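You operate a simulated robot arm through the tools that you are given. There is no shell and no other tool. Be economical: measure what you need, move in short steps, check, and stop when the job is done.

Carry out the task below with a simulated two-armed robot. There is one attempt and no reset: what you move stays moved.

## Task
Press the orange button two times. Then put two of the ice packs from the folding table on the paint tray. Then take the sink strainer and leave it on the plank bench. Then open the tape box lid. The order counts. Set down upright: sink strainer.

The check looks at the end state, three seconds after you hand in, the way a careful person would. Anything else that was tipped, shoved, dropped, spilled or broken makes it a failure. Lids that push on must go on centred and level and be pressed home; caps that screw on are set level and turned clockwise until they are tight.

## Robot
Two 7-joint arms with two-finger parallel grippers on one trunk, on a base that drives. Base frame: it is fixed to the floor where the robot stands at the start and does not move with it; the origin is under the middle of the robot, x ahead of it, y to its left, z up. Lengths are in m, angles in degrees, forces in N, time in s.
The left shoulder is at the start at [0.034, 0.188, 1.027], the right one opposite. With the tool pointing down near the work surface each hand reaches from about 0.22 to 0.7 m from the robot's upright axis, wherever it stands, measured 20 degrees to its own side. Places, roughly: ice pack [-4.75, 4.75, 0.75]; orange button [0.5, 0, 0.7]; paint tray [-4.5, 4.5, 0.75]; plank bench [-3.5, 3.3, 0.6]; sink strainer (8x8x9 cm) [-4.4, 4.6, 0.8]; tape box lid [-5, 1.8, 0.9]. Payload 3.43 kg a hand.
Tool frame (each hand has its own): the origin (TCP) lies between the finger pads and is the grasp point; the fingertips stand 0.034 m ahead of it; z points along the fingers, y is the line along which they close. The gripper opens to 0.128 m. The fingers are 0.024 m wide and 0.012 m thick; the gripper's body (0.048 by 0.13 m) begins 0.096 m behind the TCP.
Orientation is that of the tool frame in the base frame, as a unit quaternion [w, x, y, z]. With the fingers straight down and closing along the base's y, the tool's x points along the base's -x, its y along +y and its z along -z.

## Interface
- The arms move only by the tool nudge_tool. It takes "left_commands", "right_commands" or both (then of equal length, played together; a hand with none holds still); each is a list of rows, each an object (a shift or turn left out is 0, a gripper value left out holds the last) with "dp": the shift along the tool's x, y, z in m, a list of three; "delta_rot": the turn, a rotation vector about the tool's x, y, z in degrees, a list of three; "gripper": the opening, from 0 (shut) to 1 (fully open). In form: [{"dp": [x, y, z], "delta_rot": [ax, ay, az], "gripper": gripper}, ...]. A call has 1 to 8 rows; each row is the pose to reach, as a shift and turn from the pose commanded when the call began, along the tool's axes at that moment. Each row takes 0.2 s and may step no farther than 0.05 m and 8.6 degrees from the row before; otherwise, or with a gripper value out of range, the whole call is refused. Where a pose cannot be reached the arm comes as near as it can. A force on the tool above 40 N (or 10 N above the force at the start of the call, whichever is more), or a blocked arm, ends the call early, and 0.2 s more pass. The fingers move at their own pace (about 0.108 m/s each) and stop on an object; they squeeze with about 38 N. The grip force told is the motor's: it shows also when the fingers shut on nothing. Time passes only in rows, and 0.2 s behind the last, so rows that repeat a pose let the fingers close. It gives the time, the measured TCP pose, the force on the tool (base axes), the opening and the grip force at its end, in the units of the frame above (readings bear some noise), with the torque about the TCP (base axes, N m) and any sound that the robot's microphone picked up.
- Cameras (640 x 400 px; columns grow to the right, rows downward): "scene" is now at [0.1205, 0.0334, 1.1892]; the picture's right is [0.30, -0.95, 0.02], its down [-0.68, -0.22, -0.70] and it looks along [0.67, 0.20, -0.71] (base axes); focal length 288 px, centre (320, 200). "left" rides on the left gripper at [0.076, 0.011, -0.16] in its tool frame; the picture's right is [-0.15, 0.99, 0.00], its down [-0.88, -0.13, -0.46] and it looks along [-0.45, -0.07, 0.89] (tool axes); focal length 234 px, centre (320, 200). "right" rides on the right gripper at [0.076, -0.011, -0.16] in its tool frame; the picture's right is [0.15, 0.99, 0.00], its down [-0.88, 0.13, -0.46] and it looks along [-0.45, 0.07, 0.89] (tool axes); focal length 234 px, centre (320, 200). There is no depth. A picture from a camera that has moved, and an enlarged one, comes with that camera's place and axes in the base frame and with its lens. The place of the scene camera against the robot may be out by one fixed shift of up to 0.018 m in any direction.
- capture(camera): a new picture of that camera. No time passes.
- raise_lower(by): slides the trunk up (or, below 0, down) by that many m; the arms and the scene camera ride with it, the base frame stays. It gives what a move gives, with no picture.
- base_move(legs): drives the robot by 1 to 6 legs, each [ahead, turn to the left] in m and degrees, along the robot's own axes; the way and the turn of a leg run together, so that a leg with both is an arc; at most 1.5 m and 180 degrees a leg. The arms and the cameras ride along, it lands a little off, and it stops where it bumps. It gives what a move gives.
- head_to(pan, tilt): turns the head with the scene camera to pan (to the left, within 80 degrees either way) and tilt (down, from -29 to 69), counted from straight ahead of the robot. It gives what a move gives.
- zoom(camera, box): a new picture of the part [left, top, right, bottom] of that camera's present view, enlarged. No time passes.
- close_job(): hands the job in; it is judged then, once.

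Go step by step. Nothing tells you exact positions but the pictures and the camera data: compare them with the known pose of the tool, close in by small moves and look again before you grip or let go. The budget is 165 turns and 130 pictures, counting those below and the enlarged ones. Unless the task says otherwise, let go and move clear before handing in.

The tools are called after "Request:" by a JSON object that holds its "name" and its "arguments". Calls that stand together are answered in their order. nudge_tool: Moves the arms, as the interface text tells. Its arguments: {"type":"object","properties":{"left_commands":{"type":"array","items":{"type":"object","properties":{"dp":{"type":"array","items":{"type":"number"}},"delta_rot":{"type":"array","items":{"type":"number"}},"gripper":{"type":"number"}}}},"right_commands":{"type":"array","items":{"type":"object","properties":{"dp":{"type":"array","items":{"type":"number"}},"delta_rot":{"type":"array","items":{"type":"number"}},"gripper":{"type":"number"}}}}},"required":[]} The other tools are called the same way: raise_lower (by) slides the trunk up or down; base_move (legs) drives the base; head_to (pan, tilt) turns the head that bears the scene camera; capture (camera) takes a picture; zoom (camera, box) takes an enlarged picture of a part of a camera's view; close_job () hands the job in.

At the start:

```text
time: 0.0
left_eef_pos: [0.4187, 0.2379, 0.9072]
left_ee_rot: [0.01, 0.0, 1.0, -0.007]
left_wrist_force: [-0.4, -0.1, 0.3]
left_torque: [-0.03, 0.02, -0.01]
left_grip_width: 0.1284
left_gripper_force: 0.0
right_eef_pos: [0.3901, -0.1327, 0.763]
right_ee_rot: [-0.017, -0.004, 1.0, -0.004]
right_wrist_force: [-0.1, -0.3, -0.7]
right_torque: [-0.03, 0.04, 0.0]
right_grip_width: 0.128
right_gripper_force: 0.0
trunk travel left (down, up): [-0.2, 0.201]
robot x, y, heading: [-0.0007, 0.0012, 0.1]
head pan, tilt: [17.3, 46.3]
```

scene: 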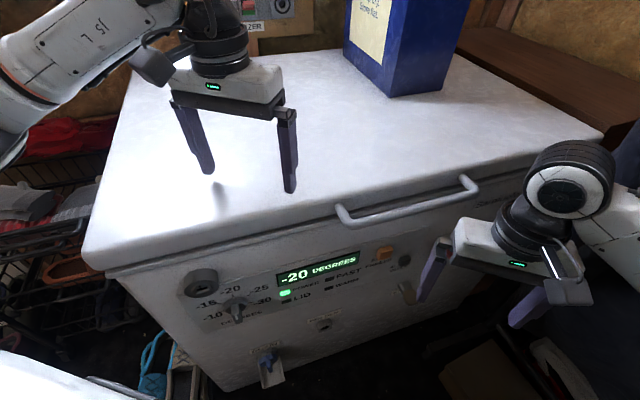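
right: 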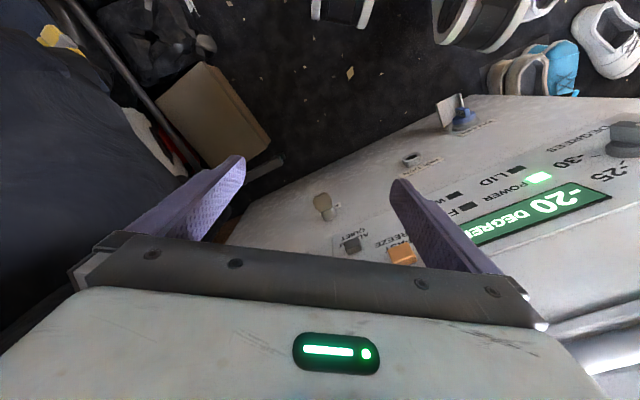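
left: 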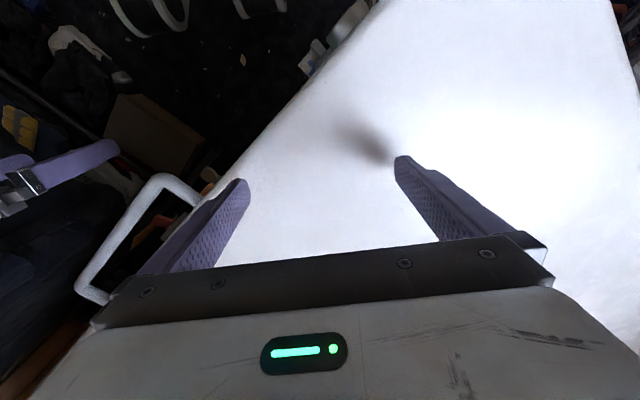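

I see a chest freezer with a front control panel; the orange button is on that panel near the right hand. I'll zoom in to locate it.

Request:
{"name": "zoom", "arguments": {"camera": "scene", "box": [180, 200, 480, 390]}}

Request:
{"name": "zoom", "arguments": {"camera": "right", "box": [300, 150, 560, 310]}}

```text
2.11 times, centred on (330, 295) of scene
camera zoom: at [0.1205, 0.0334, 1.1892], right [0.3, -0.95, 0.02], down [-0.68, -0.22, -0.7], along [0.67, 0.2, -0.71], focal length 606 px, centre (299, 0)
```

zoom: 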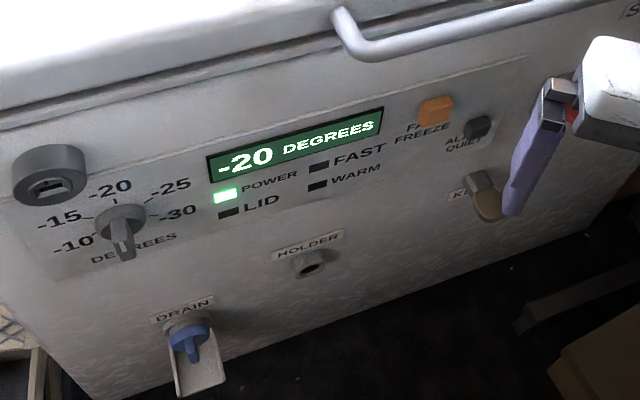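

```text
2.46 times, centred on (430, 230) of right
camera zoom: at [0.3198, -0.1437, 0.9256], right [-0.16, 0.99, 0.0], down [0.89, 0.14, 0.42], along [0.42, 0.06, -0.91], focal length 576 px, centre (49, 126)
```

zoom: 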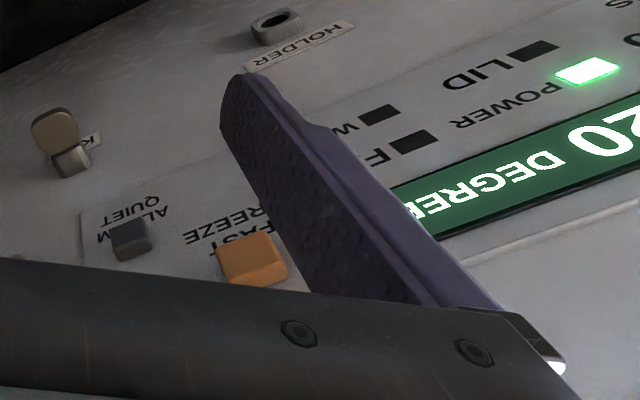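

The button is at about [0.508, 0.003, 0.657] on a vertical face whose inward direction is about 34° left of ahead. I'll look round the room for driving room before backing off.

Request:
{"name": "head_to", "arguments": {"pan": 80, "tilt": 25}}

Request:
{"name": "capture", "arguments": {"camera": "scene"}}

Request:
{"name": "head_to", "arguments": {"pan": -80, "tilt": 25}}

Request:
{"name": "capture", "arguments": {"camera": "scene"}}

```text
time: 1.3
left_eef_pos: [0.4199, 0.238, 0.9068]
left_ee_rot: [0.009, 0.0, 1.0, -0.007]
left_wrist_force: [0.7, 0.0, -0.3]
left_torque: [0.02, 0.02, 0.02]
left_grip_width: 0.1282
left_gripper_force: 0.1
right_eef_pos: [0.3892, -0.1329, 0.7615]
right_ee_rot: [-0.02, -0.003, 1.0, -0.004]
right_wrist_force: [-0.6, -0.7, -0.3]
right_torque: [0.0, 0.01, -0.01]
right_grip_width: 0.128
right_gripper_force: 0.1
trunk travel left (down, up): [-0.2, 0.201]
robot x, y, heading: [-0.001, 0.0012, -0.0]
head pan, tilt: [80.0, 25.0]
```

```text
124 pictures are left
camera scene: at [0.061, 0.1015, 1.2194], right [0.98, -0.18, 0.02], down [-0.06, -0.43, -0.9], along [0.17, 0.89, -0.43], focal length 288 px, centre (320, 200)
```

scene: 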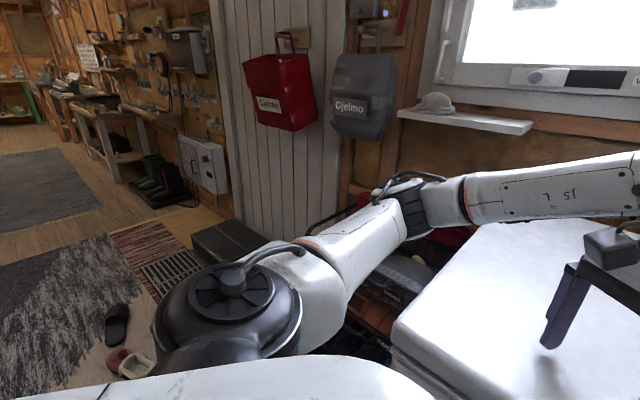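

```text
time: 3.8
left_eef_pos: [0.42, 0.2385, 0.9065]
left_ee_rot: [0.008, 0.0, 1.0, -0.008]
left_wrist_force: [0.0, -0.5, 0.6]
left_torque: [-0.01, 0.04, 0.01]
left_grip_width: 0.1283
left_gripper_force: 0.2
right_eef_pos: [0.3894, -0.132, 0.7601]
right_ee_rot: [-0.021, -0.004, 1.0, -0.003]
right_wrist_force: [-0.3, 0.4, -0.8]
right_torque: [0.03, 0.01, -0.01]
right_grip_width: 0.1281
right_gripper_force: 0.0
trunk travel left (down, up): [-0.2, 0.201]
robot x, y, heading: [-0.0005, 0.0047, -0.1]
head pan, tilt: [-80.0, 25.0]
```

```text
123 pictures are left
camera scene: at [0.0614, -0.0796, 1.2219], right [-0.98, -0.17, -0.01], down [-0.06, 0.4, -0.91], along [0.16, -0.9, -0.41], focal length 288 px, centre (320, 200)
```

scene: 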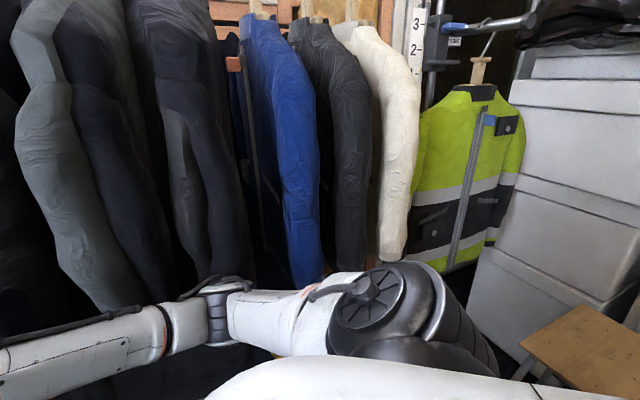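

Behind me is free floor except a wooden stool at the rear right. I'll back off 0.2 m and turn 34° left to face the panel squarely.

Request:
{"name": "base_move", "arguments": {"legs": [[-0.2, 0], [0, 34]]}}

Request:
{"name": "head_to", "arguments": {"pan": -15, "tilt": 45}}

Request:
{"name": "capture", "arguments": {"camera": "scene"}}

```text
time: 7.0
left_eef_pos: [0.0359, 0.4319, 0.9011]
left_ee_rot: [0.0, -0.289, 0.957, 0.0]
left_wrist_force: [-0.1, -0.6, -0.8]
left_torque: [0.01, 0.02, 0.01]
left_grip_width: 0.1281
left_gripper_force: 0.1
right_eef_pos: [0.2148, 0.1059, 0.7529]
right_ee_rot: [-0.028, -0.293, 0.956, -0.005]
right_wrist_force: [0.4, -1.0, 0.9]
right_torque: [0.0, 0.02, -0.04]
right_grip_width: 0.1277
right_gripper_force: 0.1
trunk travel left (down, up): [-0.2, 0.201]
robot x, y, heading: [-0.1954, 0.0027, 33.7]
head pan, tilt: [-80.0, 25.0]
```

```text
time: 8.3
left_eef_pos: [0.0365, 0.4322, 0.9018]
left_ee_rot: [0.0, -0.289, 0.957, 0.0]
left_wrist_force: [1.3, 0.1, 0.2]
left_torque: [0.02, 0.0, -0.01]
left_grip_width: 0.1282
left_gripper_force: 0.0
right_eef_pos: [0.2134, 0.1063, 0.7538]
right_ee_rot: [-0.027, -0.293, 0.956, -0.005]
right_wrist_force: [1.2, -0.3, 0.6]
right_torque: [-0.02, 0.0, 0.02]
right_grip_width: 0.1283
right_gripper_force: 0.1
trunk travel left (down, up): [-0.2, 0.201]
robot x, y, heading: [-0.1972, 0.0022, 33.3]
head pan, tilt: [-15.0, 45.0]
```

```text
122 pictures are left
camera scene: at [-0.0687, 0.0626, 1.1887], right [0.32, -0.95, 0.0], down [-0.67, -0.22, -0.71], along [0.67, 0.22, -0.71], focal length 288 px, centre (320, 200)
```

scene: 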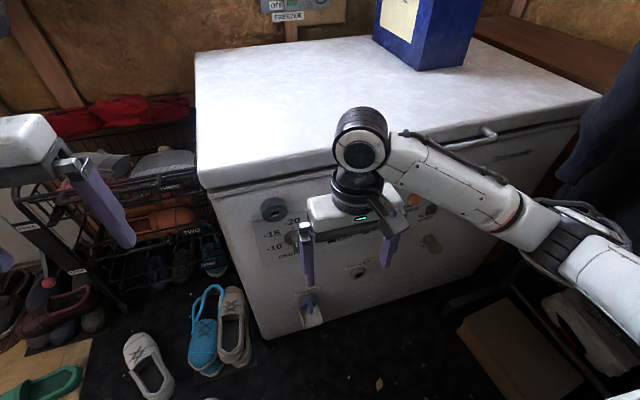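

Facing the panel. Now I tilt the right hand up to horizontal while moving it sideways to the button, fingers shut.

Request:
{"name": "nudge_tool", "arguments": {"right_commands": [{"dp": [0, -0.031, 0], "delta_rot": [0, -8.5, 0], "gripper": 0}, {"dp": [0, -0.062, 0], "delta_rot": [0, -17, 0]}, {"dp": [0, -0.093, 0], "delta_rot": [0, -25.5, 0]}, {"dp": [0, -0.124, 0], "delta_rot": [0, -34, 0]}, {"dp": [0, -0.155, 0], "delta_rot": [0, -42.5, 0]}, {"dp": [0, -0.186, 0], "delta_rot": [0, -51, 0]}, {"dp": [0, -0.21, 0], "delta_rot": [0, -59.5, 0]}, {"dp": [0, -0.23, 0], "delta_rot": [0, -68, 0]}]}}

Request:
{"name": "capture", "arguments": {"camera": "scene"}}

Request:
{"name": "capture", "arguments": {"camera": "right"}}

```text
time: 10.1
left_eef_pos: [0.0364, 0.4309, 0.9009]
left_ee_rot: [0.0, -0.29, 0.957, 0.0]
left_wrist_force: [-0.1, -0.3, -0.1]
left_torque: [-0.01, -0.04, 0.0]
left_grip_width: 0.128
left_gripper_force: 0.1
right_eef_pos: [0.3432, -0.0868, 0.7515]
right_ee_rot: [0.511, -0.246, 0.808, 0.16]
right_wrist_force: [0.9, -0.1, -0.3]
right_torque: [-0.03, -0.01, -0.01]
right_grip_width: 0.0
right_gripper_force: 33.0
trunk travel left (down, up): [-0.2, 0.201]
robot x, y, heading: [-0.198, 0.0014, 33.8]
head pan, tilt: [-15.0, 45.0]
```

```text
121 pictures are left
camera scene: at [-0.0687, 0.0626, 1.1887], right [0.32, -0.95, 0.0], down [-0.67, -0.22, -0.71], along [0.67, 0.22, -0.71], focal length 288 px, centre (320, 200)
```

scene: 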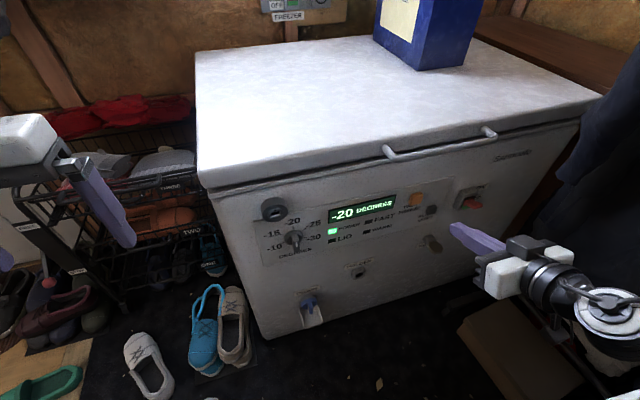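

```text
120 pictures are left
camera right: at [0.2028, -0.1936, 0.7511], right [-0.61, 0.78, -0.13], down [-0.1, 0.08, 0.99], along [0.79, 0.61, 0.03], focal length 234 px, centre (320, 200)
```

right: 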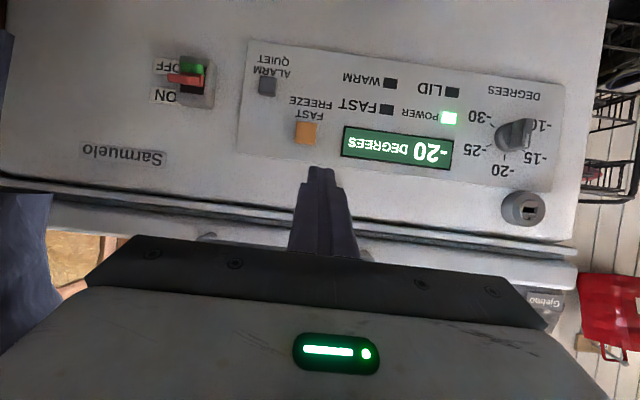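

The right camera gives the button at about [0.50, -0.005, 0.663]. I level the fingers and lower them to button height, still well short of the panel.

Request:
{"name": "nudge_tool", "arguments": {"right_commands": [{"dp": [0.027, -0.007, 0.013], "delta_rot": [0, -8, 0]}, {"dp": [0.054, -0.014, 0.026], "delta_rot": [0, -16, 0]}, {"dp": [0.08, -0.02, 0.038], "delta_rot": [0, -23, 0]}, {"dp": [0.08, -0.02, 0.038], "delta_rot": [0, -23, 0]}]}}

Request:
{"name": "capture", "arguments": {"camera": "scene"}}

Request:
{"name": "capture", "arguments": {"camera": "right"}}

```text
time: 11.1
left_eef_pos: [0.0369, 0.4318, 0.9024]
left_ee_rot: [0.0, -0.289, 0.957, 0.0]
left_wrist_force: [-0.4, 0.7, 0.0]
left_torque: [0.0, -0.02, 0.0]
left_grip_width: 0.1279
left_gripper_force: 0.1
right_eef_pos: [0.3522, -0.0993, 0.6617]
right_ee_rot: [0.663, -0.208, 0.689, 0.206]
right_wrist_force: [-0.5, 0.4, -0.1]
right_torque: [0.02, -0.01, 0.04]
right_grip_width: 0.0
right_gripper_force: 32.9
trunk travel left (down, up): [-0.2, 0.201]
robot x, y, heading: [-0.2005, 0.0024, 33.7]
head pan, tilt: [-15.0, 45.0]
```

```text
119 pictures are left
camera scene: at [-0.0687, 0.0627, 1.1887], right [0.32, -0.95, 0.0], down [-0.67, -0.22, -0.71], along [0.67, 0.22, -0.71], focal length 288 px, centre (320, 200)
```

scene: 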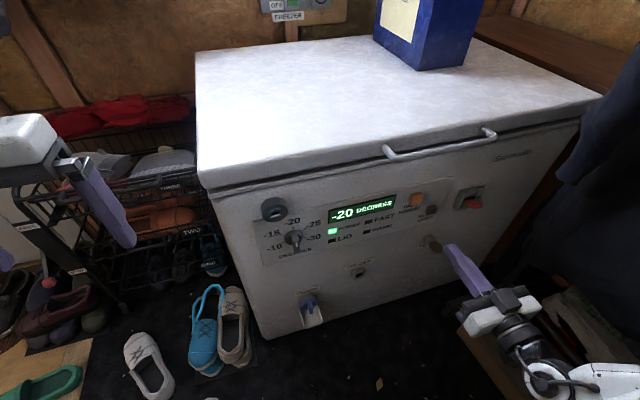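

```text
118 pictures are left
camera right: at [0.2245, -0.199, 0.594], right [-0.56, 0.82, -0.14], down [-0.42, -0.13, 0.9], along [0.72, 0.56, 0.42], focal length 234 px, centre (320, 200)
```

right: 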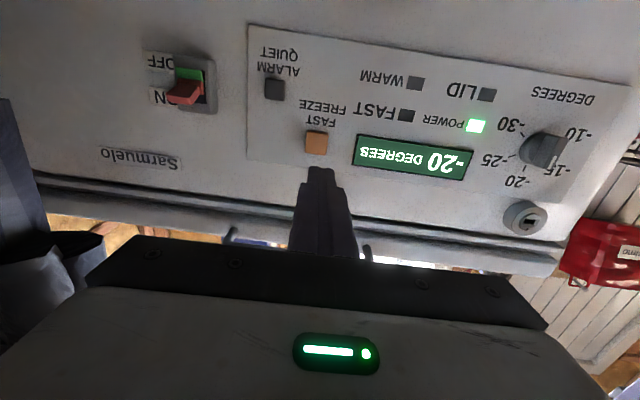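

Aligned nearly; the button ray gives [0.501, -0.007, 0.660]. I advance to about 2 cm short of it.

Request:
{"name": "nudge_tool", "arguments": {"right_commands": [{"dp": [-0.003, -0.006, 0.04]}, {"dp": [-0.003, -0.006, 0.08]}, {"dp": [-0.003, -0.006, 0.115]}, {"dp": [-0.003, -0.006, 0.115]}]}}

Request:
{"name": "zoom", "arguments": {"camera": "scene", "box": [340, 140, 540, 265]}}

Request:
{"name": "capture", "arguments": {"camera": "right"}}

```text
time: 12.1
left_eef_pos: [0.0365, 0.4313, 0.9022]
left_ee_rot: [0.0, -0.289, 0.957, 0.0]
left_wrist_force: [-0.9, -0.4, -0.3]
left_torque: [-0.01, 0.0, 0.02]
left_grip_width: 0.128
left_gripper_force: 0.1
right_eef_pos: [0.4503, -0.0401, 0.6582]
right_ee_rot: [0.662, -0.209, 0.69, 0.206]
right_wrist_force: [-0.3, -1.0, 0.0]
right_torque: [0.01, 0.0, -0.01]
right_grip_width: 0.0002
right_gripper_force: 33.2
trunk travel left (down, up): [-0.2, 0.201]
robot x, y, heading: [-0.1984, 0.0008, 33.5]
head pan, tilt: [-15.0, 45.0]
```

```text
3.20 times, centred on (440, 202) of scene
camera zoom: at [-0.0687, 0.0627, 1.1887], right [0.32, -0.95, 0.0], down [-0.67, -0.22, -0.71], along [0.67, 0.22, -0.71], focal length 922 px, centre (-64, 192)
```

zoom: 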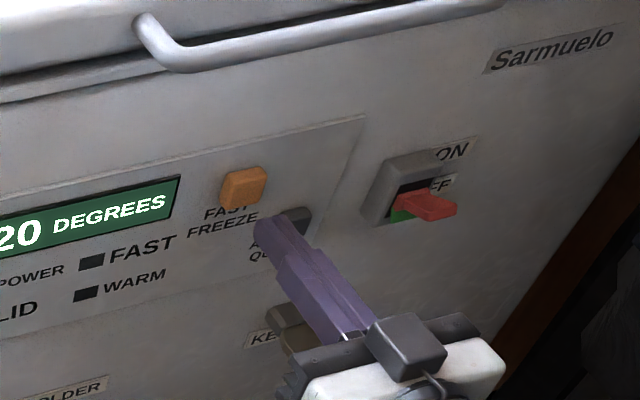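

```text
116 pictures are left
camera right: at [0.3236, -0.1397, 0.5895], right [-0.56, 0.82, -0.14], down [-0.42, -0.13, 0.9], along [0.72, 0.56, 0.42], focal length 234 px, centre (320, 200)
```

right: 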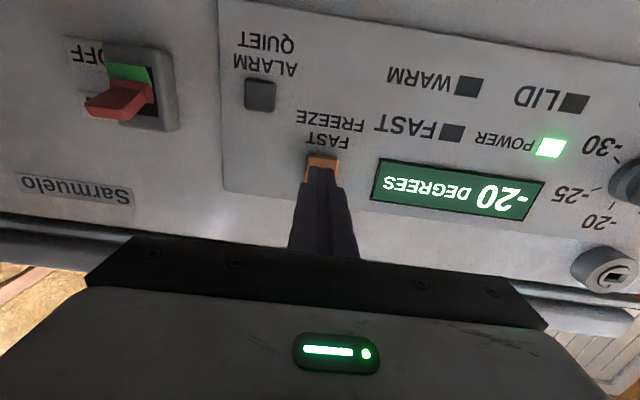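

The tip is about 2.5 cm from the button, perhaps 5 mm low. I raise slightly and push forward until I feel force.

Request:
{"name": "nudge_tool", "arguments": {"right_commands": [{"dp": [-0.006, 0, 0.01]}, {"dp": [-0.006, 0, 0.016]}, {"dp": [-0.006, 0, 0.02]}, {"dp": [-0.006, 0, 0.02]}]}}

Request:
{"name": "zoom", "arguments": {"camera": "scene", "box": [370, 150, 490, 225]}}

Request:
{"name": "zoom", "arguments": {"camera": "right", "box": [240, 80, 400, 180]}}

```text
time: 13.1
left_eef_pos: [0.0363, 0.4305, 0.9008]
left_ee_rot: [0.0, -0.289, 0.957, 0.0]
left_wrist_force: [-0.3, -0.1, 0.0]
left_torque: [0.03, 0.0, 0.0]
left_grip_width: 0.128
left_gripper_force: 0.1
right_eef_pos: [0.468, -0.0294, 0.6658]
right_ee_rot: [0.662, -0.209, 0.69, 0.206]
right_wrist_force: [1.0, -0.7, -0.3]
right_torque: [-0.01, -0.03, 0.01]
right_grip_width: 0.0003
right_gripper_force: 33.4
trunk travel left (down, up): [-0.2, 0.201]
robot x, y, heading: [-0.1992, 0.0025, 33.5]
head pan, tilt: [-15.0, 45.0]
```

```text
5.33 times, centred on (430, 188) of scene
camera zoom: at [-0.0687, 0.0627, 1.1887], right [0.32, -0.95, 0.0], down [-0.67, -0.22, -0.71], along [0.67, 0.22, -0.71], focal length 1536 px, centre (-267, 267)
```

zoom: 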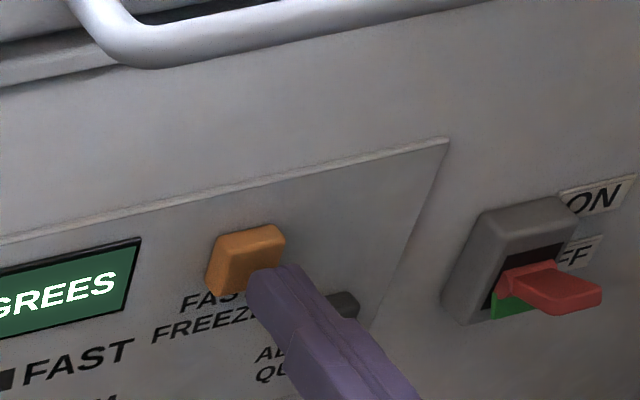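

```text
4.00 times, centred on (320, 130) of right
camera zoom: at [0.3407, -0.1292, 0.5963], right [-0.56, 0.82, -0.14], down [-0.42, -0.13, 0.9], along [0.72, 0.56, 0.42], focal length 937 px, centre (320, 480)
```

zoom: 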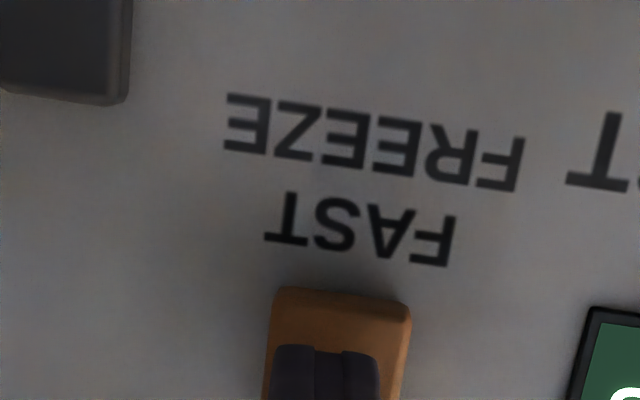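

The tip is right in front of the button. I push on in small steps and watch force, then retreat.

Request:
{"name": "nudge_tool", "arguments": {"right_commands": [{"dp": [0, 0.003, 0.004]}, {"dp": [0, 0.003, 0.008]}, {"dp": [0, 0.003, 0.011]}, {"dp": [0, 0.003, 0.014]}]}}

Request:
{"name": "zoom", "arguments": {"camera": "scene", "box": [320, 150, 480, 250]}}

```text
time: 14.1
left_eef_pos: [0.0366, 0.4317, 0.9017]
left_ee_rot: [0.0, -0.289, 0.957, 0.0]
left_wrist_force: [-0.8, 1.0, -0.2]
left_torque: [0.01, -0.01, -0.02]
left_grip_width: 0.1278
left_gripper_force: 0.0
right_eef_pos: [0.4792, -0.02, 0.6642]
right_ee_rot: [0.662, -0.209, 0.69, 0.206]
right_wrist_force: [-2.0, -0.8, 0.1]
right_torque: [-0.02, -0.03, 0.02]
right_grip_width: 0.0001
right_gripper_force: 33.0
trunk travel left (down, up): [-0.2, 0.201]
robot x, y, heading: [-0.1974, 0.0009, 33.3]
head pan, tilt: [-15.0, 45.0]
heard: click
```

```text
4.00 times, centred on (400, 200) of scene
camera zoom: at [-0.0689, 0.0627, 1.1887], right [0.32, -0.95, 0.0], down [-0.67, -0.22, -0.71], along [0.67, 0.22, -0.71], focal length 1152 px, centre (0, 200)
```

zoom: 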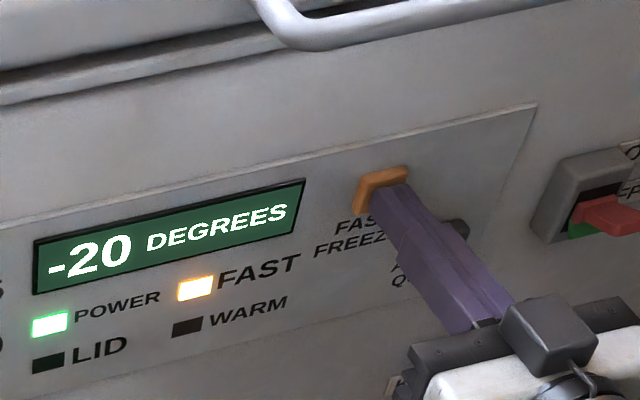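

A click was heard and the FAST lamp lit: press one counted. I retract fully, check that the button has released, then press again.

Request:
{"name": "nudge_tool", "arguments": {"right_commands": [{"dp": [0, 0, -0.015]}, {"dp": [0, 0, -0.03]}, {"dp": [0, 0, -0.03]}]}}

Request:
{"name": "zoom", "arguments": {"camera": "scene", "box": [320, 150, 480, 250]}}

Request:
{"name": "nudge_tool", "arguments": {"right_commands": [{"dp": [0, 0, 0.015]}, {"dp": [0, 0, 0.023]}, {"dp": [0, 0, 0.027]}, {"dp": [0, 0, 0.031]}]}}

Request:
{"name": "zoom", "arguments": {"camera": "scene", "box": [320, 150, 480, 250]}}

```text
time: 14.9
left_eef_pos: [0.0366, 0.4316, 0.9025]
left_ee_rot: [0.0, -0.289, 0.957, 0.001]
left_wrist_force: [0.4, 0.2, 0.5]
left_torque: [0.01, -0.02, 0.02]
left_grip_width: 0.1281
left_gripper_force: 0.1
right_eef_pos: [0.4553, -0.0362, 0.6667]
right_ee_rot: [0.662, -0.209, 0.69, 0.205]
right_wrist_force: [0.4, 0.2, -0.6]
right_torque: [-0.02, 0.0, -0.04]
right_grip_width: 0.0001
right_gripper_force: 32.5
trunk travel left (down, up): [-0.2, 0.201]
robot x, y, heading: [-0.1979, 0.0036, 33.1]
head pan, tilt: [-15.0, 45.0]
```

```text
4.00 times, centred on (400, 200) of scene
camera zoom: at [-0.0688, 0.0627, 1.1887], right [0.32, -0.95, 0.0], down [-0.67, -0.22, -0.71], along [0.67, 0.22, -0.71], focal length 1152 px, centre (0, 200)
```

zoom: 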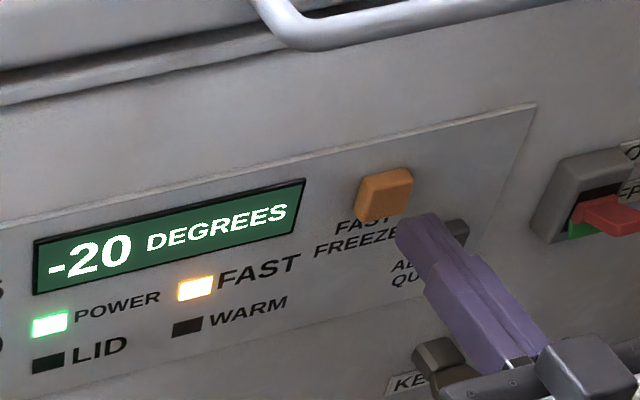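

```text
time: 15.9
left_eef_pos: [0.0361, 0.4312, 0.9015]
left_ee_rot: [0.001, -0.289, 0.957, 0.0]
left_wrist_force: [-0.6, 0.5, 0.1]
left_torque: [-0.02, 0.02, 0.02]
left_grip_width: 0.1278
left_gripper_force: 0.1
right_eef_pos: [0.4799, -0.0177, 0.6651]
right_ee_rot: [0.662, -0.208, 0.69, 0.205]
right_wrist_force: [-2.8, -0.8, 0.2]
right_torque: [-0.01, 0.0, 0.01]
right_grip_width: 0.0
right_gripper_force: 32.7
trunk travel left (down, up): [-0.2, 0.201]
robot x, y, heading: [-0.197, 0.0047, 33.6]
head pan, tilt: [-15.0, 45.0]
heard: click
```

```text
4.00 times, centred on (400, 200) of scene
camera zoom: at [-0.0689, 0.0626, 1.1887], right [0.32, -0.95, 0.0], down [-0.67, -0.22, -0.71], along [0.67, 0.22, -0.71], focal length 1152 px, centre (0, 200)
```

zoom: 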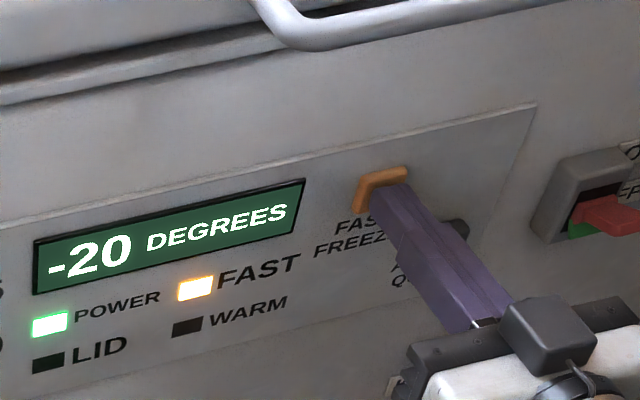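

Second click heard. I retract and return the hand to pointing down.

Request:
{"name": "nudge_tool", "arguments": {"right_commands": [{"dp": [0, 0, -0.04]}, {"dp": [0, 0, -0.08]}, {"dp": [0, 0, -0.12]}, {"dp": [0, 0, -0.15]}, {"dp": [0, 0.0, -0.15], "delta_rot": [0, 8.5, 0]}, {"dp": [-0.03, 0.03, -0.15], "delta_rot": [0, 17, 0]}, {"dp": [-0.06, 0.06, -0.15], "delta_rot": [0, 25.5, 0]}, {"dp": [-0.09, 0.08, -0.15], "delta_rot": [0, 34, 0]}]}}

Request:
{"name": "nudge_tool", "arguments": {"right_commands": [{"delta_rot": [0, 8.5, 0]}, {"delta_rot": [0, 17, 0]}, {"delta_rot": [0, 25.5, 0]}, {"delta_rot": [0, 34, 0]}, {"delta_rot": [0, 42.5, 0]}, {"delta_rot": [0, 51, 0]}, {"delta_rot": [0, 54, 0]}]}}

Request:
{"name": "capture", "arguments": {"camera": "scene"}}

```text
time: 17.7
left_eef_pos: [0.0364, 0.4308, 0.9031]
left_ee_rot: [0.0, -0.29, 0.957, 0.001]
left_wrist_force: [1.1, 0.3, -0.5]
left_torque: [0.02, -0.02, 0.0]
left_grip_width: 0.1281
left_gripper_force: 0.1
right_eef_pos: [0.318, -0.0355, 0.759]
right_ee_rot: [0.431, -0.261, 0.853, 0.135]
right_wrist_force: [-0.4, 0.0, 0.9]
right_torque: [0.02, 0.0, 0.0]
right_grip_width: 0.0
right_gripper_force: 33.9
right hand out of reach, approached as far as the arm can: row 8
trunk travel left (down, up): [-0.2, 0.201]
robot x, y, heading: [-0.197, 0.0032, 33.4]
head pan, tilt: [-15.0, 45.0]
```

```text
time: 19.3
left_eef_pos: [0.0375, 0.4318, 0.9021]
left_ee_rot: [0.0, -0.289, 0.957, 0.0]
left_wrist_force: [-0.7, 0.5, 1.2]
left_torque: [-0.03, 0.0, -0.01]
left_grip_width: 0.1281
left_gripper_force: 0.1
right_eef_pos: [0.32, -0.035, 0.7575]
right_ee_rot: [-0.004, -0.295, 0.956, 0.003]
right_wrist_force: [0.1, 0.9, 0.7]
right_torque: [0.0, -0.01, 0.04]
right_grip_width: 0.0
right_gripper_force: 32.8
trunk travel left (down, up): [-0.2, 0.201]
robot x, y, heading: [-0.1992, -0.0014, 33.6]
head pan, tilt: [-15.0, 45.0]
```

```text
110 pictures are left
camera scene: at [-0.0687, 0.0628, 1.1887], right [0.32, -0.95, 0.0], down [-0.67, -0.22, -0.71], along [0.67, 0.22, -0.71], focal length 288 px, centre (320, 200)
```

scene: 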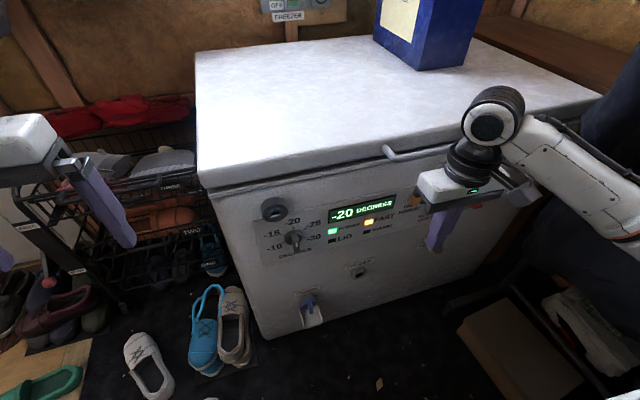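

Both presses are done. Now I back off 0.15 m and turn toward the far end of the room to look for the way.

Request:
{"name": "base_move", "arguments": {"legs": [[-0.15, 0], [0, 100]]}}

Request:
{"name": "head_to", "arguments": {"pan": 0, "tilt": 20}}

Request:
{"name": "capture", "arguments": {"camera": "scene"}}

```text
time: 25.0
left_eef_pos: [-0.7914, 0.0655, 0.9017]
left_ee_rot: [-0.001, 0.922, -0.388, 0.0]
left_wrist_force: [-0.2, 0.3, -0.2]
left_torque: [-0.03, -0.02, 0.0]
left_grip_width: 0.1279
left_gripper_force: 0.1
right_eef_pos: [-0.3879, 0.4309, 0.7579]
right_ee_rot: [0.004, 0.924, -0.383, 0.0]
right_wrist_force: [0.5, 0.1, -0.1]
right_torque: [0.0, 0.0, 0.01]
right_grip_width: 0.0002
right_gripper_force: 32.7
trunk travel left (down, up): [-0.2, 0.201]
robot x, y, heading: [-0.3266, -0.0859, 134.3]
head pan, tilt: [-15.0, 45.0]
```

```text
time: 25.9
left_eef_pos: [-0.792, 0.0665, 0.903]
left_ee_rot: [-0.001, 0.922, -0.388, 0.001]
left_wrist_force: [0.5, 0.5, -0.1]
left_torque: [0.04, -0.01, 0.02]
left_grip_width: 0.1282
left_gripper_force: 0.1
right_eef_pos: [-0.387, 0.4311, 0.7574]
right_ee_rot: [0.004, 0.924, -0.383, 0.0]
right_wrist_force: [-0.6, 0.1, -1.1]
right_torque: [-0.01, 0.03, -0.02]
right_grip_width: 0.0001
right_gripper_force: 32.5
trunk travel left (down, up): [-0.2, 0.201]
robot x, y, heading: [-0.3287, -0.0844, 134.4]
head pan, tilt: [0.0, 20.0]
```

```text
109 pictures are left
camera scene: at [-0.447, 0.0299, 1.2273], right [0.72, 0.7, 0.0], down [0.24, -0.25, -0.94], along [-0.66, 0.67, -0.34], focal length 288 px, centre (320, 200)
```

scene: 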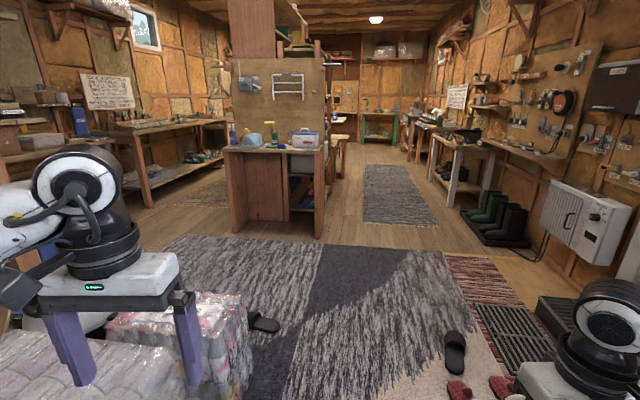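

There's an aisle to the right of the central divider leading to the folding table. A wrapped bale sits close on the left and slippers lie ahead, so I check clearances near the base first.

Request:
{"name": "head_to", "arguments": {"pan": 35, "tilt": 55}}

Request:
{"name": "capture", "arguments": {"camera": "scene"}}

Request:
{"name": "head_to", "arguments": {"pan": -25, "tilt": 50}}

Request:
{"name": "capture", "arguments": {"camera": "scene"}}

```text
time: 26.9
left_eef_pos: [-0.7911, 0.0667, 0.9016]
left_ee_rot: [0.0, 0.922, -0.388, 0.0]
left_wrist_force: [0.4, -0.3, 0.9]
left_torque: [0.01, -0.04, 0.02]
left_grip_width: 0.1277
left_gripper_force: 0.0
right_eef_pos: [-0.3867, 0.4319, 0.7575]
right_ee_rot: [0.004, 0.924, -0.383, 0.0]
right_wrist_force: [-1.0, 0.3, -0.3]
right_torque: [0.01, 0.0, 0.01]
right_grip_width: 0.0
right_gripper_force: 33.1
trunk travel left (down, up): [-0.2, 0.201]
robot x, y, heading: [-0.3263, -0.0813, 134.2]
head pan, tilt: [35.0, 55.0]
```

```text
108 pictures are left
camera scene: at [-0.4529, -0.0233, 1.1753], right [0.19, 0.98, 0.0], down [0.8, -0.15, -0.57], along [-0.56, 0.11, -0.82], focal length 288 px, centre (320, 200)
```

scene: 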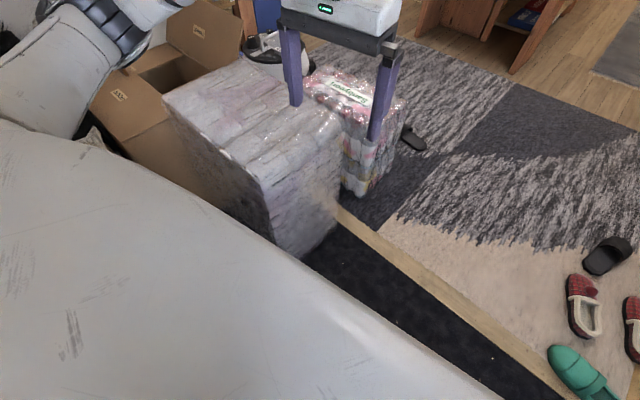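

```text
time: 28.2
left_eef_pos: [-0.7913, 0.0665, 0.9027]
left_ee_rot: [0.001, 0.922, -0.387, 0.0]
left_wrist_force: [0.0, -0.1, -0.5]
left_torque: [0.03, 0.0, 0.03]
left_grip_width: 0.128
left_gripper_force: 0.1
right_eef_pos: [-0.3874, 0.4325, 0.7578]
right_ee_rot: [0.004, 0.923, -0.384, 0.001]
right_wrist_force: [0.5, 0.3, -0.3]
right_torque: [-0.01, 0.02, 0.02]
right_grip_width: 0.0
right_gripper_force: 32.6
trunk travel left (down, up): [-0.2, 0.201]
robot x, y, heading: [-0.3232, -0.0814, 134.0]
head pan, tilt: [-25.0, 50.0]
```

```text
107 pictures are left
camera scene: at [-0.4075, 0.0359, 1.1818], right [0.94, 0.33, 0.0], down [0.25, -0.72, -0.64], along [-0.21, 0.61, -0.77], focal length 288 px, centre (320, 200)
```

scene: 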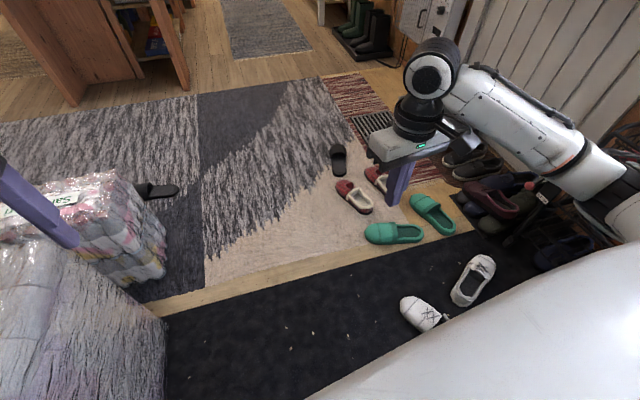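

Clear corridor between the bales (b≈-0.63) and the shoes (b≈0.25): I turn right 8° and drive between them in steps.

Request:
{"name": "base_move", "arguments": {"legs": [[0, -8], [0.9, 0], [0.85, 0]]}}

Request:
{"name": "head_to", "arguments": {"pan": 0, "tilt": 25}}

Request:
{"name": "capture", "arguments": {"camera": "scene"}}

```text
time: 37.7
left_eef_pos: [-1.7912, 1.5742, 0.9019]
left_ee_rot: [0.0, 0.89, -0.457, 0.0]
left_wrist_force: [-0.5, 0.5, 0.6]
left_torque: [0.0, 0.02, 0.0]
left_grip_width: 0.1281
left_gripper_force: 0.0
right_eef_pos: [-1.3356, 1.8733, 0.7574]
right_ee_rot: [0.004, 0.892, -0.452, 0.0]
right_wrist_force: [0.4, -0.1, -0.5]
right_torque: [0.01, 0.0, -0.03]
right_grip_width: 0.0003
right_gripper_force: 32.9
trunk travel left (down, up): [-0.2, 0.201]
robot x, y, heading: [-1.3551, 1.3546, 125.6]
head pan, tilt: [-25.0, 50.0]
```

```text
time: 38.6
left_eef_pos: [-1.7917, 1.574, 0.9034]
left_ee_rot: [0.0, 0.89, -0.456, 0.0]
left_wrist_force: [0.9, 0.5, 0.6]
left_torque: [0.01, 0.01, 0.01]
left_grip_width: 0.1279
left_gripper_force: 0.0
right_eef_pos: [-1.3355, 1.8729, 0.7578]
right_ee_rot: [0.004, 0.892, -0.452, -0.001]
right_wrist_force: [-0.4, 1.6, 0.7]
right_torque: [0.0, 0.01, 0.01]
right_grip_width: 0.0
right_gripper_force: 33.3
trunk travel left (down, up): [-0.2, 0.201]
robot x, y, heading: [-1.3542, 1.3588, 125.6]
head pan, tilt: [0.0, 25.0]
```

```text
106 pictures are left
camera scene: at [-1.454, 1.4833, 1.2192], right [0.81, 0.58, 0.0], down [0.25, -0.34, -0.91], along [-0.53, 0.74, -0.42], focal length 288 px, centre (320, 200)
```

scene: 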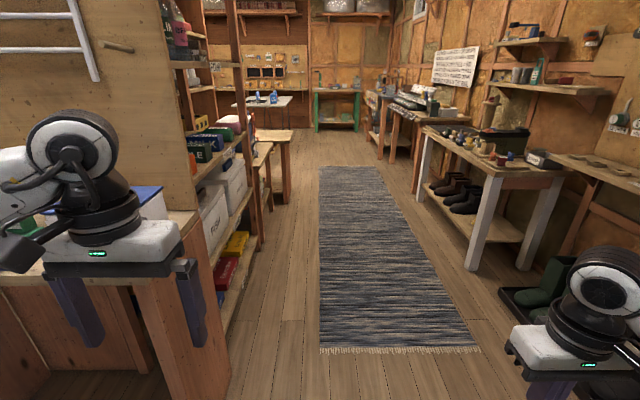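

I'm at the aisle entrance; the folding table (white) is at the far left end, a plank bench before it on the left. I drive diagonally into the middle of the aisle and then along it.

Request:
{"name": "base_move", "arguments": {"legs": [[0, -15.5], [1.42, 0], [0, 25], [1.0, 0]]}}

Request:
{"name": "head_to", "arguments": {"pan": 10, "tilt": 30}}

Request:
{"name": "capture", "arguments": {"camera": "scene"}}

```text
time: 52.8
left_eef_pos: [-3.0049, 3.5765, 0.9021]
left_ee_rot: [0.0, 0.923, -0.385, 0.0]
left_wrist_force: [-0.2, 0.3, -0.3]
left_torque: [0.0, -0.02, -0.01]
left_grip_width: 0.1279
left_gripper_force: 0.1
right_eef_pos: [-2.6024, 3.9435, 0.758]
right_ee_rot: [0.004, 0.924, -0.381, 0.0]
right_wrist_force: [-0.2, 0.0, 0.8]
right_torque: [-0.01, 0.0, -0.01]
right_grip_width: 0.0
right_gripper_force: 33.0
trunk travel left (down, up): [-0.2, 0.201]
robot x, y, heading: [-2.5365, 3.4274, 134.6]
head pan, tilt: [0.0, 25.0]
```

```text
time: 53.5
left_eef_pos: [-3.0071, 3.5772, 0.9028]
left_ee_rot: [0.0, 0.923, -0.386, 0.0]
left_wrist_force: [0.1, -0.9, -0.2]
left_torque: [-0.03, 0.01, -0.01]
left_grip_width: 0.128
left_gripper_force: 0.1
right_eef_pos: [-2.6028, 3.9428, 0.7571]
right_ee_rot: [0.005, 0.925, -0.381, 0.0]
right_wrist_force: [-0.3, 1.0, 0.3]
right_torque: [0.03, 0.04, -0.01]
right_grip_width: 0.0
right_gripper_force: 32.8
trunk travel left (down, up): [-0.2, 0.201]
robot x, y, heading: [-2.5398, 3.4301, 134.5]
head pan, tilt: [10.0, 30.0]
```

```text
105 pictures are left
camera scene: at [-2.6691, 3.5271, 1.2113], right [0.58, 0.81, 0.0], down [0.41, -0.29, -0.87], along [-0.7, 0.5, -0.5], focal length 288 px, centre (320, 200)
```

scene: 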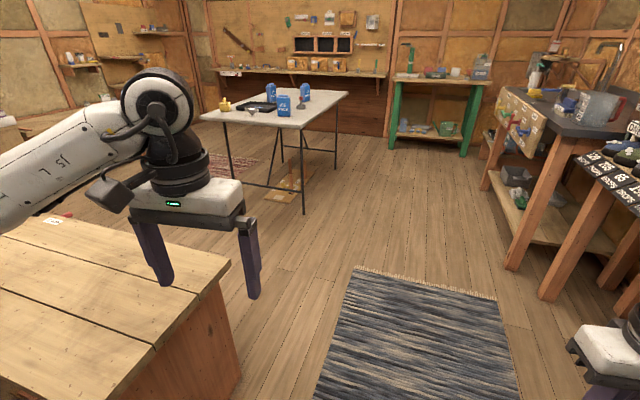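

The folding table with the blue ice packs and black tray is ahead-left; the plank bench is right beside my left hand. I zoom on both.

Request:
{"name": "zoom", "arguments": {"camera": "scene", "box": [190, 70, 360, 176]}}

```text
3.76 times, centred on (275, 123) of scene
camera zoom: at [-2.6691, 3.5271, 1.2113], right [0.58, 0.81, 0.0], down [0.41, -0.29, -0.87], along [-0.7, 0.5, -0.5], focal length 1084 px, centre (489, 490)
```

zoom: 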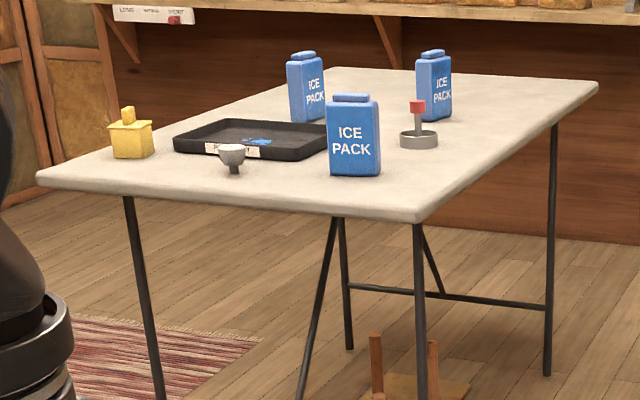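

The strainer is the grey ring with red knob at the table's right; three packs stand there. I'll go round to the right side first to fetch the far-right pack, raising the right hand clear of table height.

Request:
{"name": "nudge_tool", "arguments": {"right_commands": [{"dp": [0, 0, -0.05], "gripper": 1}, {"dp": [0, 0, -0.1]}, {"dp": [0, 0, -0.15]}, {"dp": [0, 0, -0.2]}]}}

Request:
{"name": "base_move", "arguments": {"legs": [[0, -3], [1.2, 0]]}}

Request:
{"name": "head_to", "arguments": {"pan": 25, "tilt": 35}}

Request:
{"name": "capture", "arguments": {"camera": "scene"}}

```text
time: 54.5
left_eef_pos: [-3.005, 3.5757, 0.9016]
left_ee_rot: [0.0, 0.923, -0.386, 0.0]
left_wrist_force: [-0.2, 0.0, 0.1]
left_torque: [-0.01, -0.03, 0.0]
left_grip_width: 0.1284
left_gripper_force: 0.0
right_eef_pos: [-2.5981, 3.9436, 0.9547]
right_ee_rot: [0.005, 0.924, -0.381, 0.002]
right_wrist_force: [-0.8, 0.1, -0.4]
right_torque: [-0.02, 0.01, -0.01]
right_grip_width: 0.128
right_gripper_force: 0.1
trunk travel left (down, up): [-0.2, 0.201]
robot x, y, heading: [-2.5348, 3.4293, 134.5]
head pan, tilt: [10.0, 30.0]
```

```text
time: 61.1
left_eef_pos: [-3.8044, 4.5018, 0.9036]
left_ee_rot: [0.0, 0.914, -0.406, 0.0]
left_wrist_force: [0.5, -0.6, -0.5]
left_torque: [0.02, -0.02, 0.01]
left_grip_width: 0.1279
left_gripper_force: 0.1
right_eef_pos: [-3.3811, 4.8501, 0.955]
right_ee_rot: [0.004, 0.915, -0.403, 0.001]
right_wrist_force: [-0.2, -0.8, -0.7]
right_torque: [0.02, 0.02, 0.0]
right_grip_width: 0.1281
right_gripper_force: 0.1
trunk travel left (down, up): [-0.2, 0.201]
robot x, y, heading: [-3.3457, 4.3352, 131.7]
head pan, tilt: [10.0, 30.0]
```

```text
time: 61.9
left_eef_pos: [-3.804, 4.5019, 0.9018]
left_ee_rot: [0.0, 0.913, -0.407, 0.0]
left_wrist_force: [-0.1, -0.5, 0.5]
left_torque: [0.0, 0.03, 0.01]
left_grip_width: 0.1279
left_gripper_force: 0.0
right_eef_pos: [-3.3815, 4.8518, 0.9544]
right_ee_rot: [0.004, 0.915, -0.404, 0.001]
right_wrist_force: [0.2, -0.4, 1.0]
right_torque: [0.0, 0.03, 0.0]
right_grip_width: 0.1279
right_gripper_force: 0.1
trunk travel left (down, up): [-0.2, 0.201]
robot x, y, heading: [-3.3463, 4.3334, 132.0]
head pan, tilt: [25.0, 35.0]
```

```text
103 pictures are left
camera scene: at [-3.4796, 4.416, 1.2035], right [0.39, 0.92, 0.0], down [0.53, -0.23, -0.82], along [-0.75, 0.32, -0.57], focal length 288 px, centre (320, 200)
```

scene: 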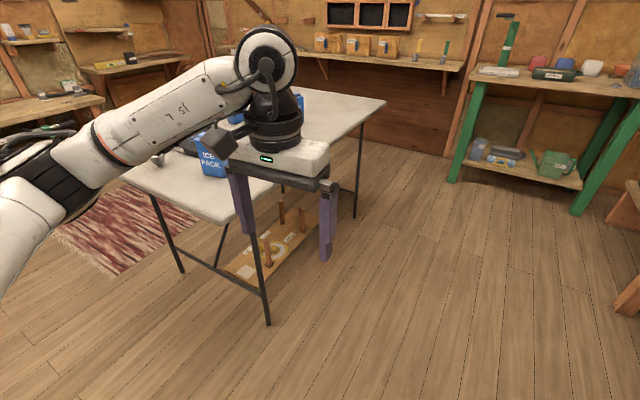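

The lane along the table's right side is clear. I drive to abreast of the far pack and turn to face the table.

Request:
{"name": "base_move", "arguments": {"legs": [[1.07, 0], [0, 93]]}}

Request:
{"name": "head_to", "arguments": {"pan": 0, "tilt": 40}}

Request:
{"name": "capture", "arguments": {"camera": "scene"}}

```text
time: 71.2
left_eef_pos: [-4.2317, 4.6701, 0.9026]
left_ee_rot: [0.0, 0.931, 0.364, 0.0]
left_wrist_force: [0.7, 0.2, -0.5]
left_torque: [-0.03, 0.01, 0.01]
left_grip_width: 0.128
left_gripper_force: 0.0
right_eef_pos: [-4.5877, 5.0877, 0.9549]
right_ee_rot: [0.003, 0.93, 0.368, 0.002]
right_wrist_force: [0.1, 0.2, -0.3]
right_torque: [0.01, 0.02, 0.01]
right_grip_width: 0.1279
right_gripper_force: 0.0
trunk travel left (down, up): [-0.2, 0.201]
robot x, y, heading: [-4.0711, 5.1312, -137.3]
head pan, tilt: [25.0, 35.0]
```

```text
time: 72.1
left_eef_pos: [-4.2333, 4.6699, 0.9028]
left_ee_rot: [0.0, 0.931, 0.365, 0.0]
left_wrist_force: [0.7, -0.9, -0.2]
left_torque: [-0.03, 0.02, 0.03]
left_grip_width: 0.1279
left_gripper_force: 0.0
right_eef_pos: [-4.5874, 5.0863, 0.9554]
right_ee_rot: [0.003, 0.93, 0.368, 0.003]
right_wrist_force: [0.1, -0.6, -0.2]
right_torque: [0.0, -0.02, 0.03]
right_grip_width: 0.1277
right_gripper_force: 0.1
trunk travel left (down, up): [-0.2, 0.201]
robot x, y, heading: [-4.069, 5.1302, -137.4]
head pan, tilt: [0.0, 40.0]
```

```text
102 pictures are left
camera scene: at [-4.1904, 5.0219, 1.196], right [-0.68, 0.74, 0.0], down [0.47, 0.44, -0.77], along [-0.56, -0.52, -0.64], focal length 288 px, centre (320, 200)
```

scene: 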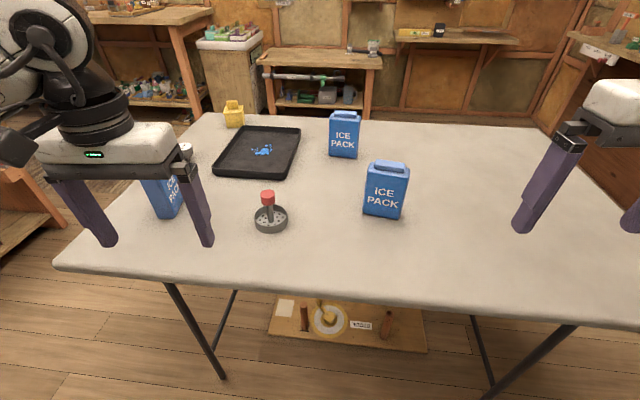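

A fine view: pack 2 stands within right-hand reach, the strainer in the middle, the tray beyond and a pack under my left hand. I zoom in on the tray and items.

Request:
{"name": "zoom", "arguments": {"camera": "scene", "box": [200, 100, 440, 250]}}

```text
2.67 times, centred on (320, 175) of scene
camera zoom: at [-4.1904, 5.0219, 1.196], right [-0.68, 0.74, 0.0], down [0.47, 0.44, -0.77], along [-0.56, -0.52, -0.64], focal length 768 px, centre (320, 267)
```

zoom: 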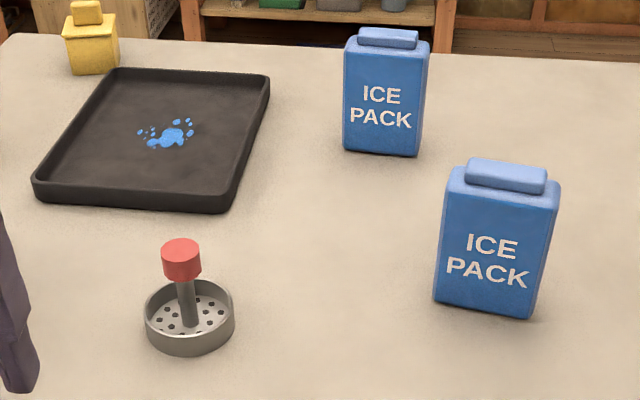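

The tray is flat with a low rim and packs stand about 0.135 m tall, 0.085 wide. I raise the left hand clear and edge 0.17 m nearer (the table edge is 0.46 ahead of my axis).

Request:
{"name": "nudge_tool", "arguments": {"left_commands": [{"dp": [0, 0, -0.05]}, {"dp": [0, 0, -0.1]}, {"dp": [0.0, 0.04, -0.12]}, {"dp": [0.0, 0.04, -0.12]}]}}

Request:
{"name": "base_move", "arguments": {"legs": [[0.1, 0], [0.07, 0]]}}

Request:
{"name": "head_to", "arguments": {"pan": 0, "tilt": 50}}

Request:
{"name": "capture", "arguments": {"camera": "scene"}}

```text
time: 73.1
left_eef_pos: [-4.2055, 4.6419, 1.0209]
left_ee_rot: [0.001, 0.932, 0.363, -0.001]
left_wrist_force: [0.2, -0.8, -0.3]
left_torque: [-0.01, 0.0, 0.02]
left_grip_width: 0.1281
left_gripper_force: 0.0
right_eef_pos: [-4.5873, 5.0875, 0.9557]
right_ee_rot: [0.002, 0.93, 0.368, 0.003]
right_wrist_force: [0.3, 1.7, -1.0]
right_torque: [0.01, 0.03, 0.0]
right_grip_width: 0.1277
right_gripper_force: 0.1
trunk travel left (down, up): [-0.2, 0.201]
robot x, y, heading: [-4.0682, 5.1304, -137.1]
head pan, tilt: [0.0, 40.0]
```

```text
time: 74.8
left_eef_pos: [-4.3304, 4.5275, 1.0225]
left_ee_rot: [0.0, 0.931, 0.365, 0.0]
left_wrist_force: [-0.5, -1.3, -0.2]
left_torque: [0.02, -0.01, 0.0]
left_grip_width: 0.1283
left_gripper_force: 0.0
right_eef_pos: [-4.7116, 4.9729, 0.9537]
right_ee_rot: [0.003, 0.929, 0.369, 0.003]
right_wrist_force: [-0.6, -0.1, 0.0]
right_torque: [0.02, 0.0, -0.05]
right_grip_width: 0.1281
right_gripper_force: 0.1
trunk travel left (down, up): [-0.2, 0.201]
robot x, y, heading: [-4.1945, 5.0149, -137.4]
head pan, tilt: [0.0, 40.0]
```

```text
time: 75.6
left_eef_pos: [-4.3314, 4.5271, 1.0219]
left_ee_rot: [0.0, 0.931, 0.366, -0.001]
left_wrist_force: [0.4, 0.3, 0.5]
left_torque: [0.01, 0.02, -0.01]
left_grip_width: 0.1281
left_gripper_force: 0.1
right_eef_pos: [-4.7125, 4.9722, 0.9553]
right_ee_rot: [0.002, 0.93, 0.368, 0.003]
right_wrist_force: [-0.2, -0.3, 0.3]
right_torque: [0.0, 0.0, -0.04]
right_grip_width: 0.1281
right_gripper_force: 0.0
trunk travel left (down, up): [-0.2, 0.201]
robot x, y, heading: [-4.1911, 5.0156, -137.4]
head pan, tilt: [0.0, 50.0]
```

```text
100 pictures are left
camera scene: at [-4.309, 4.9129, 1.1818], right [-0.68, 0.74, 0.0], down [0.56, 0.52, -0.64], along [-0.47, -0.44, -0.77], focal length 288 px, centre (320, 200)
```

scene: 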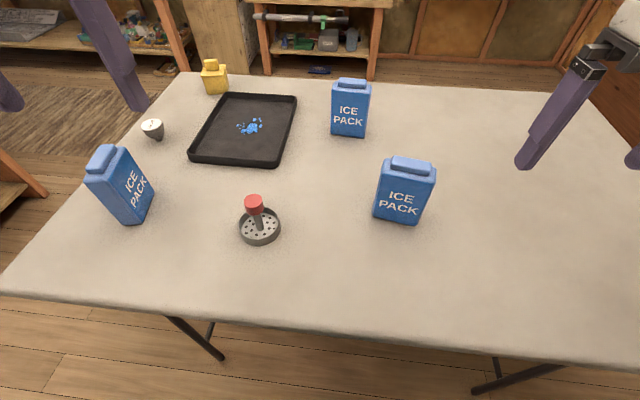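

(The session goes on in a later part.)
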